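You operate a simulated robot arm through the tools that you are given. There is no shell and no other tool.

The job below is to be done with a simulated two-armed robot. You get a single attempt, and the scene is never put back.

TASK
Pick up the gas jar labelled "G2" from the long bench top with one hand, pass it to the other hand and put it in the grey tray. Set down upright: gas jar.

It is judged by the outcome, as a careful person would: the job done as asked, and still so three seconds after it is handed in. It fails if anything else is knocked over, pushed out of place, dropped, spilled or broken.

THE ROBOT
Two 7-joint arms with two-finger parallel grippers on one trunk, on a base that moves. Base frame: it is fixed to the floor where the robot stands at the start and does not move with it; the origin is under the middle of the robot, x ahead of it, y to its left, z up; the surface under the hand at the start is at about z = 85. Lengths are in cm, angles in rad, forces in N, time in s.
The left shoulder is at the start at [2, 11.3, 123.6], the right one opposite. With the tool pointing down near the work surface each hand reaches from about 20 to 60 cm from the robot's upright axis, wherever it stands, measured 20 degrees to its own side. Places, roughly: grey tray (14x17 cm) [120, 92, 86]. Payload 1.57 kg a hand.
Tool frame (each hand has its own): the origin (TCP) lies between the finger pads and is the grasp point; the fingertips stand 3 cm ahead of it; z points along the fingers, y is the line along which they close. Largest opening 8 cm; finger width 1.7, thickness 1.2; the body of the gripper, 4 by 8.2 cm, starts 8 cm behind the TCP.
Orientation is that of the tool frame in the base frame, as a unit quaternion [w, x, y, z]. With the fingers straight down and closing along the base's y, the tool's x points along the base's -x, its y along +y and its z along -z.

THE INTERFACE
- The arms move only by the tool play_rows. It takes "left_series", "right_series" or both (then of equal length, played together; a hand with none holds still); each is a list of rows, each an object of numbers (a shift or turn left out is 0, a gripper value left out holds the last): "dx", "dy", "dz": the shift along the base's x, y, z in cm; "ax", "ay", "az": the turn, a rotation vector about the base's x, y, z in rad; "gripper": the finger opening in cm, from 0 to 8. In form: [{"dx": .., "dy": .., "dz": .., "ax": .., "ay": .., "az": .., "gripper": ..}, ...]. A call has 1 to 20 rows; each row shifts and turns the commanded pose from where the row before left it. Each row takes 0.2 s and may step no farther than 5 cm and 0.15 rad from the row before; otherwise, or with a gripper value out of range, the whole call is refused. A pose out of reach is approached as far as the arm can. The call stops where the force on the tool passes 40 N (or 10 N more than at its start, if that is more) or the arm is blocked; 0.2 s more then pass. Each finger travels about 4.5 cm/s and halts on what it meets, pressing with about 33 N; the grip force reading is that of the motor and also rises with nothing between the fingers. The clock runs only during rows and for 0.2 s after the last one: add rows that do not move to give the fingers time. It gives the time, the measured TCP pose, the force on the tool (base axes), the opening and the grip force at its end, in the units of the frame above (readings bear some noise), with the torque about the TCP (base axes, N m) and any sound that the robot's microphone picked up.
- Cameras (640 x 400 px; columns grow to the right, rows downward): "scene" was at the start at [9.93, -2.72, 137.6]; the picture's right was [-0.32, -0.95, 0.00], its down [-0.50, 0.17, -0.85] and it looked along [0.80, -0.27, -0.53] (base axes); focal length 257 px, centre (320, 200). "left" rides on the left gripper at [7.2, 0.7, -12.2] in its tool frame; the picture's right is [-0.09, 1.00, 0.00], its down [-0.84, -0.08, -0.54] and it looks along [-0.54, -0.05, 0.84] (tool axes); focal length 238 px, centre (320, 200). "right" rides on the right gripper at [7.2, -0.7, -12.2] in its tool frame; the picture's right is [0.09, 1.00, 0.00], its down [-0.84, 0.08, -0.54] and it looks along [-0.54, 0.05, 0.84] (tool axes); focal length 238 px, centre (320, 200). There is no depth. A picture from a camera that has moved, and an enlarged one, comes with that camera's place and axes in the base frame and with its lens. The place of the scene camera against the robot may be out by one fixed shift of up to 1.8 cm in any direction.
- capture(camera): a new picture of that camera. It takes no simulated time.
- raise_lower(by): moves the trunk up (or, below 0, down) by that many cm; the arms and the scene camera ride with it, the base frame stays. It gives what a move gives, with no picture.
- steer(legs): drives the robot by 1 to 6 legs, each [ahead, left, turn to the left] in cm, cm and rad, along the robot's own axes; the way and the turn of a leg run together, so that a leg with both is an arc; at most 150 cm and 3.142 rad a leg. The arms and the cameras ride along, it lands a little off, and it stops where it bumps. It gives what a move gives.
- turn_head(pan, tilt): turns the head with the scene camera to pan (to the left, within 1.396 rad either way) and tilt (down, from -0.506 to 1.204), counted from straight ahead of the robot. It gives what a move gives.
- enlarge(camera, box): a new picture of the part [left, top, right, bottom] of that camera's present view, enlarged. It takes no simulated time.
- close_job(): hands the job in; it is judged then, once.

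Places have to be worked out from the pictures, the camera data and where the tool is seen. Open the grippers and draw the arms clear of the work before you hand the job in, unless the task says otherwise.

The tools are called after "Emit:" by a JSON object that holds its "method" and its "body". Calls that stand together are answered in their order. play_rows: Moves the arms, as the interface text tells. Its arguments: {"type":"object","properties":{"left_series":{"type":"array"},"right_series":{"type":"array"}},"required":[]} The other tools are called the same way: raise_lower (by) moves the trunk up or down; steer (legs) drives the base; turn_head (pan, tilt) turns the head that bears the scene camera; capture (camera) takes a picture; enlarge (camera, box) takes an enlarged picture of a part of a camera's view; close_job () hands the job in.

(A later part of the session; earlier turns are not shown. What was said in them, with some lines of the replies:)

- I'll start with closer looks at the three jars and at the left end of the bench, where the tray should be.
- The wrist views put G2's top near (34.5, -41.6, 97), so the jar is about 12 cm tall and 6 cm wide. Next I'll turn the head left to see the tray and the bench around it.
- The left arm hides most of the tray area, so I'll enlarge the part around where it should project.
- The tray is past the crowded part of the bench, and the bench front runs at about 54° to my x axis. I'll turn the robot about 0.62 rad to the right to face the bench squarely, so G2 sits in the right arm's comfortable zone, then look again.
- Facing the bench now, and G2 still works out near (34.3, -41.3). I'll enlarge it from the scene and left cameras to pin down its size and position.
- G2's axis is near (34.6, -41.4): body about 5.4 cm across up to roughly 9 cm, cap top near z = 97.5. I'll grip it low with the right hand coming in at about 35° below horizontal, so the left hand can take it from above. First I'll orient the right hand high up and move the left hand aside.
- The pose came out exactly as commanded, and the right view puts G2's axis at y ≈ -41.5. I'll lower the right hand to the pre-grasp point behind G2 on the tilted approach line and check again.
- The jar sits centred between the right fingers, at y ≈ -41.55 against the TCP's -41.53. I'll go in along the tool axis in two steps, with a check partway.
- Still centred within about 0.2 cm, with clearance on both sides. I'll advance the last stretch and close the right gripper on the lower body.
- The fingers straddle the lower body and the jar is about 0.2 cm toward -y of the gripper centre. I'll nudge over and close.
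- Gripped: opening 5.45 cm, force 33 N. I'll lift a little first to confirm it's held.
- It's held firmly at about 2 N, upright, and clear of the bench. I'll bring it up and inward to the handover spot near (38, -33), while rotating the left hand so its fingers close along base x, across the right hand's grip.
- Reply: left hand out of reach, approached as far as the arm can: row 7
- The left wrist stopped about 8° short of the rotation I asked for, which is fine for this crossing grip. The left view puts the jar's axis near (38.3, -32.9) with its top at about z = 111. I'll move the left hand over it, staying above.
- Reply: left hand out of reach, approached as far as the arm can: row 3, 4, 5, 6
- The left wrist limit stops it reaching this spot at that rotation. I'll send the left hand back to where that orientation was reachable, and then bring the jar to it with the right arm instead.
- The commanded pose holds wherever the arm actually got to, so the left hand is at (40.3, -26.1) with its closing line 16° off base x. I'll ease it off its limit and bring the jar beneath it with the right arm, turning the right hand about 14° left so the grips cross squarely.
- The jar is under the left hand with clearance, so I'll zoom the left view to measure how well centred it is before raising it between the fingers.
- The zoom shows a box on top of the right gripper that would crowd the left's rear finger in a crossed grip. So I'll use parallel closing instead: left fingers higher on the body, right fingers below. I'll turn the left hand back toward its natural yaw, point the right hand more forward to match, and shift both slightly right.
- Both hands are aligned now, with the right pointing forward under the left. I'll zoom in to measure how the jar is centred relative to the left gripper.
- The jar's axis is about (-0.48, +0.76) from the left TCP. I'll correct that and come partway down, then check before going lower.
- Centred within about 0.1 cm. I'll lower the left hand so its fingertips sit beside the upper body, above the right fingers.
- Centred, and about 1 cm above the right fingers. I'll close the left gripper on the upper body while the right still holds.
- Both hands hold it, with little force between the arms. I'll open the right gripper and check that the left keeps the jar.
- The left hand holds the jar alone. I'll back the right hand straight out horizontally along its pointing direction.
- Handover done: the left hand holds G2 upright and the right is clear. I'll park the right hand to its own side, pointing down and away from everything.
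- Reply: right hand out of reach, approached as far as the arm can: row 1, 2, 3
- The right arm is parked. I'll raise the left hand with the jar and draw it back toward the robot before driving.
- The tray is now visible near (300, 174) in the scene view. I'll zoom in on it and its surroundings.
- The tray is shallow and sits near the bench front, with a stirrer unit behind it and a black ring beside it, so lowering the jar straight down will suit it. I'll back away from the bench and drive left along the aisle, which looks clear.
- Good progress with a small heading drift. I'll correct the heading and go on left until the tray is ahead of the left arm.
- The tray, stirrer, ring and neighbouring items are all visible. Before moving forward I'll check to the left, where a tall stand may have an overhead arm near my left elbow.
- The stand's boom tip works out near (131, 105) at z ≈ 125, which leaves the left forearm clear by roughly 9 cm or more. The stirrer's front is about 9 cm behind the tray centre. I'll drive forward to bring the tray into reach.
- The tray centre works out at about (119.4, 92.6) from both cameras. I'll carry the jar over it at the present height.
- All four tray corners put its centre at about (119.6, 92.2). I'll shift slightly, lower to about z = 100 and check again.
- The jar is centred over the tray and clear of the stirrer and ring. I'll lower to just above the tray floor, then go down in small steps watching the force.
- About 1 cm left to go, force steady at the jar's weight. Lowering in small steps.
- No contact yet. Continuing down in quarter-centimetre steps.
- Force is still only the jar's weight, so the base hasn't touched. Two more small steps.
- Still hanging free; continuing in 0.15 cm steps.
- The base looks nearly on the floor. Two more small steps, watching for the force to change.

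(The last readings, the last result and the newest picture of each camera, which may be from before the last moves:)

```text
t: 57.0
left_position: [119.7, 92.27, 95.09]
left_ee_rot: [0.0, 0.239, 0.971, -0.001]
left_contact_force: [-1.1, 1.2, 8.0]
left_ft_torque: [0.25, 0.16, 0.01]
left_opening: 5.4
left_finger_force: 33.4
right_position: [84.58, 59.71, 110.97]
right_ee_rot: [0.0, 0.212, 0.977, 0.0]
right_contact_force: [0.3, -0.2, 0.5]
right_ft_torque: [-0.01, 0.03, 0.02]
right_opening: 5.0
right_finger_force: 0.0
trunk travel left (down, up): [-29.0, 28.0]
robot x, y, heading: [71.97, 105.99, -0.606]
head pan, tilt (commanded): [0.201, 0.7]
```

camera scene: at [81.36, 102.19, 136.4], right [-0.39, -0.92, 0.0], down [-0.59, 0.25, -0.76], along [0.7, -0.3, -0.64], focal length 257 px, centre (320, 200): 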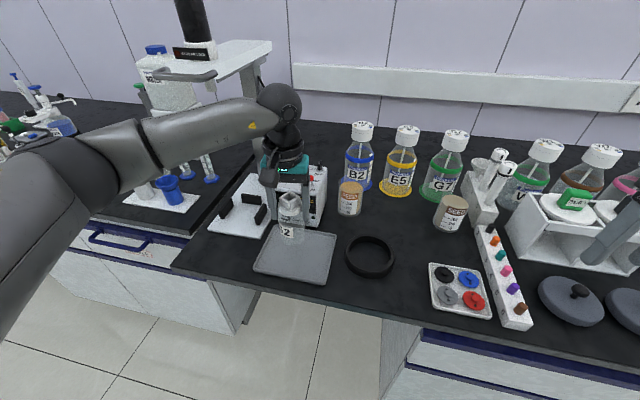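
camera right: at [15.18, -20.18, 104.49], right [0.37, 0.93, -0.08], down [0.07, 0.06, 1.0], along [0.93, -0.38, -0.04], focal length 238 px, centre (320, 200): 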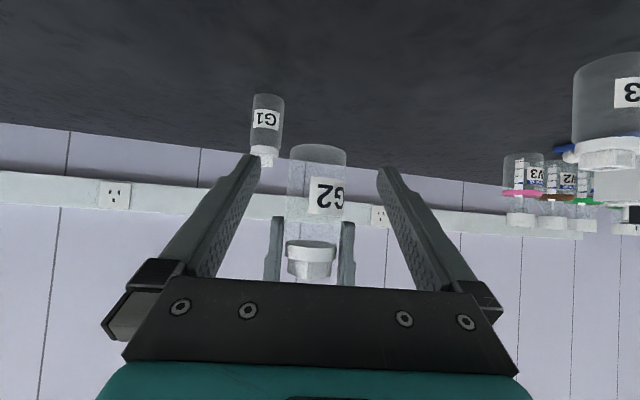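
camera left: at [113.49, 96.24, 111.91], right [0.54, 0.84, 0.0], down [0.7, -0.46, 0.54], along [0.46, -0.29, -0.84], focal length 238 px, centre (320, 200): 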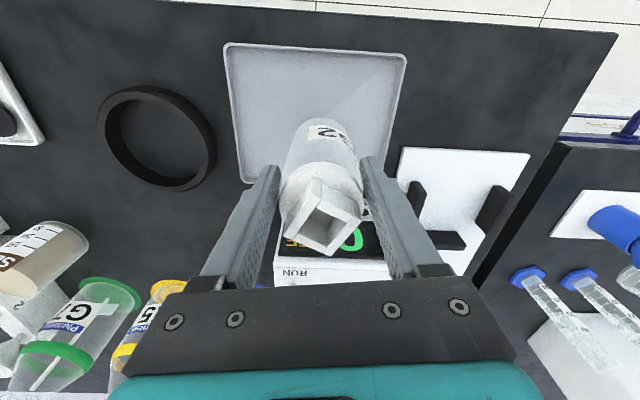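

Touchdown: the vertical force rose by about 11 N. I'll ease off a hair and open the left gripper.

Emit:
{"method": "play_rows", "body": {"left_series": [{"dz": 0.05}, {}, {"gripper": 5.8}, {"gripper": 6.4}, {"gripper": 7.2}, {"gripper": 8.0}, {"gripper": 8.0}, {}]}}

Emit:
{"method": "capture", "body": {"camera": "left"}}

Emit:
{"method": "enlarge", "body": {"camera": "scene", "box": [230, 170, 370, 300]}}

```text
t: 58.8
left_position: [119.71, 92.37, 95.13]
left_ee_rot: [0.0, 0.239, 0.971, 0.0]
left_contact_force: [-0.6, 0.1, 0.7]
left_ft_torque: [0.02, 0.03, 0.01]
left_opening: 7.97
left_finger_force: 0.0
right_position: [84.65, 59.72, 110.78]
right_ee_rot: [0.0, 0.212, 0.977, 0.001]
right_contact_force: [0.6, 0.9, 0.3]
right_ft_torque: [-0.01, 0.04, -0.01]
right_opening: 4.97
right_finger_force: 0.0
trunk travel left (down, up): [-29.0, 28.0]
robot x, y, heading: [72.01, 106.21, -0.607]
head pan, tilt (commanded): [0.201, 0.7]
```

```text
taken
camera left: at [113.59, 96.27, 107.22], right [0.54, 0.84, 0.0], down [0.7, -0.46, 0.54], along [0.46, -0.29, -0.84], focal length 238 px, centre (320, 200)
```

left: 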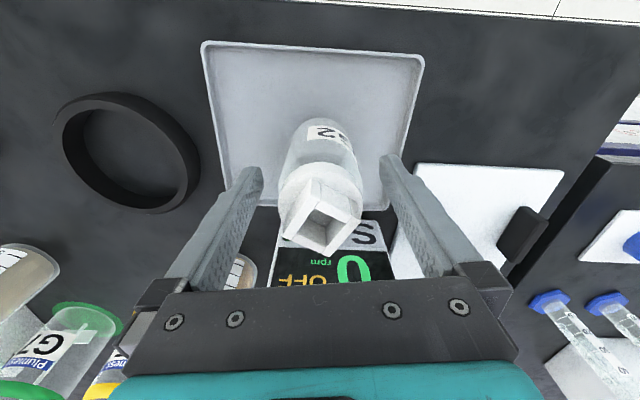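

```text
3.08 times, centred on (300, 235) of scene
camera zoom: at [81.35, 102.2, 136.4], right [-0.39, -0.92, 0.0], down [-0.59, 0.25, -0.76], along [0.7, -0.3, -0.64], focal length 791 px, centre (382, 92)
```

zoom: 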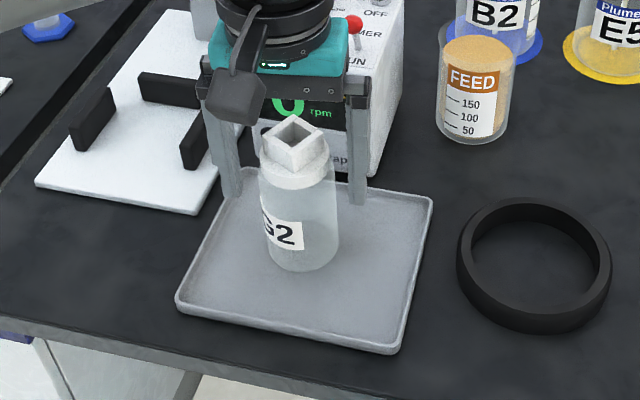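

G2 is standing upright in the tray with the fingers clear on both sides. I'll raise the left hand straight up.

Emit:
{"method": "play_rows", "body": {"left_series": [{"dz": 1.0}, {"dz": 1.5}, {"dz": 2}, {"dz": 2}, {"dz": 2}, {"dz": 2.5}, {"dz": 2.5}, {"dz": 2.5}, {"dz": 2.5}, {"dz": 1.5}, {}]}}

Emit:
{"method": "capture", "body": {"camera": "scene"}}

Emit:
{"method": "capture", "body": {"camera": "left"}}

```text
t: 61.2
left_position: [119.58, 92.28, 115.38]
left_ee_rot: [0.0, 0.239, 0.971, 0.001]
left_contact_force: [-0.3, -0.4, 0.0]
left_ft_torque: [-0.04, -0.01, 0.03]
left_opening: 7.99
left_finger_force: 0.0
right_position: [84.56, 59.82, 110.74]
right_ee_rot: [0.0, 0.211, 0.977, 0.001]
right_contact_force: [0.2, 0.0, 0.3]
right_ft_torque: [0.0, 0.01, -0.02]
right_opening: 4.97
right_finger_force: 0.0
trunk travel left (down, up): [-29.0, 28.0]
robot x, y, heading: [72.36, 105.97, -0.607]
head pan, tilt (commanded): [0.201, 0.7]
```

```text
taken
camera scene: at [81.35, 102.2, 136.4], right [-0.39, -0.92, 0.0], down [-0.59, 0.25, -0.76], along [0.7, -0.3, -0.64], focal length 257 px, centre (320, 200)
```

scene: 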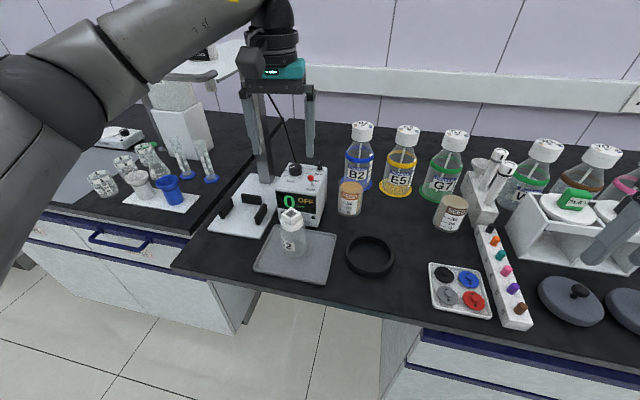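

```text
taken
camera left: at [113.57, 96.29, 127.46], right [0.54, 0.84, 0.0], down [0.7, -0.46, 0.54], along [0.45, -0.29, -0.84], focal length 238 px, centre (320, 200)
```

left: 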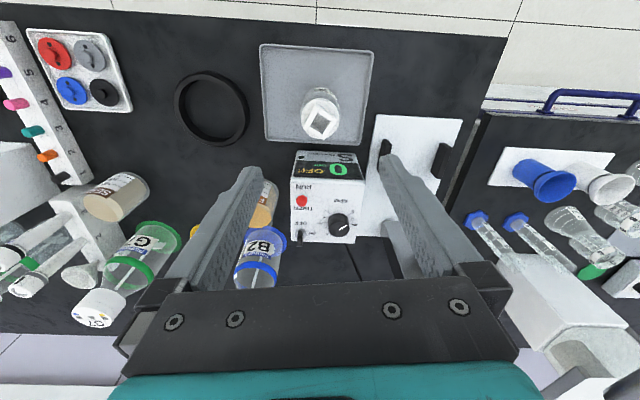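

The jar stands upright near the tray's centre and nothing else has moved. I'll draw the left hand back along its inward path and back the robot away from the bench.

Emit:
{"method": "play_rows", "body": {"left_series": [{"dx": -1.4, "dy": -0.9, "dz": 0.3}, {"dx": -2.3, "dy": -1.45}, {"dx": -2.3, "dy": -1.45}, {"dx": -2.3, "dy": -1.45}, {"dx": -2.3, "dy": -1.45}, {"dx": -2.3, "dy": -1.45}, {"dx": -2.3, "dy": -1.4}, {"dx": -1.9, "dy": -1.2}, {}]}}

Emit:
{"method": "steer", "body": {"legs": [[-17, 0, 0]]}}

Emit:
{"method": "capture", "body": {"camera": "scene"}}

Emit:
{"method": "enlarge", "body": {"camera": "scene", "box": [230, 130, 390, 250]}}

```text
t: 63.2
left_position: [102.5, 81.46, 115.55]
left_ee_rot: [0.0, 0.24, 0.971, 0.0]
left_contact_force: [0.0, 0.2, -0.2]
left_ft_torque: [-0.01, -0.02, -0.01]
left_opening: 8.01
left_finger_force: 0.0
right_position: [84.62, 59.83, 110.98]
right_ee_rot: [0.0, 0.211, 0.977, 0.001]
right_contact_force: [-0.1, -0.9, -1.1]
right_ft_torque: [0.0, 0.0, 0.01]
right_opening: 4.99
right_finger_force: 0.1
trunk travel left (down, up): [-29.0, 28.0]
robot x, y, heading: [72.15, 105.85, -0.605]
head pan, tilt (commanded): [0.201, 0.7]
```

```text
t: 64.6
left_position: [89.04, 90.77, 115.45]
left_ee_rot: [0.001, 0.24, 0.971, -0.001]
left_contact_force: [-0.6, 0.6, -0.2]
left_ft_torque: [-0.02, -0.02, 0.01]
left_opening: 8.0
left_finger_force: 0.1
right_position: [71.11, 69.07, 110.87]
right_ee_rot: [0.0, 0.213, 0.977, 0.001]
right_contact_force: [0.2, 0.5, -0.1]
right_ft_torque: [-0.01, -0.01, 0.01]
right_opening: 4.96
right_finger_force: 0.0
trunk travel left (down, up): [-29.0, 28.0]
robot x, y, heading: [59.01, 115.19, -0.608]
head pan, tilt (commanded): [0.201, 0.7]
```

```text
taken
camera scene: at [67.83, 111.55, 136.41], right [-0.4, -0.92, 0.0], down [-0.59, 0.25, -0.77], along [0.7, -0.3, -0.64], focal length 257 px, centre (320, 200)
```

scene: 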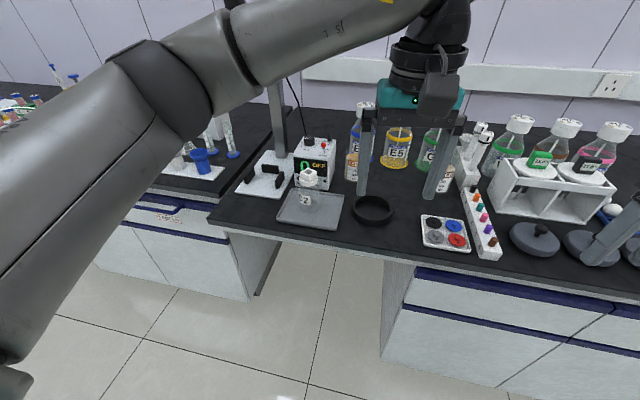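

```text
3.33 times, centred on (310, 190) of scene
camera zoom: at [67.83, 111.55, 136.41], right [-0.4, -0.92, 0.0], down [-0.59, 0.25, -0.77], along [0.7, -0.3, -0.64], focal length 856 px, centre (353, 233)
```

zoom: 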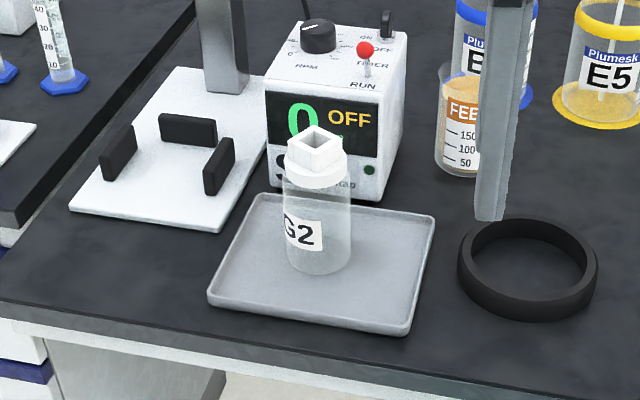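

G2 stands upright in the grey tray and both arms are clear. I'll open the right gripper fully as well, then hand in.

Emit:
{"method": "play_rows", "body": {"right_series": [{"gripper": 8}, {"gripper": 8}, {}], "left_series": [{"gripper": 8}, {}, {}]}}

```text
t: 65.4
left_position: [89.1, 90.81, 115.62]
left_ee_rot: [0.0, 0.24, 0.971, -0.001]
left_contact_force: [-0.2, 0.3, 0.1]
left_ft_torque: [0.02, -0.01, 0.0]
left_opening: 8.01
left_finger_force: 0.1
right_position: [71.06, 68.9, 110.77]
right_ee_rot: [0.0, 0.212, 0.977, 0.001]
right_contact_force: [-0.5, -0.4, 0.6]
right_ft_torque: [-0.01, -0.02, 0.01]
right_opening: 8.01
right_finger_force: 0.0
trunk travel left (down, up): [-29.0, 28.0]
robot x, y, heading: [59.01, 115.16, -0.605]
head pan, tilt (commanded): [0.201, 0.7]
```

Both grippers are open and clear, the jar is upright in the tray, and everything else is where it was. Handing in.

Emit:
{"method": "close_job", "body": {}}

```text
The job is handed in.
```

I picked up gas jar G2 with the right hand, passed it to the left hand in mid-air and set it down upright near the middle of the grey tray.

In the last pictures it stood steady in the tray, and the nearby items I could see were undisturbed. I opened both grippers, drew the arms back and backed the robot away from the bench before handing in. I have no verdict beyond the confirmation that the job was handed in.
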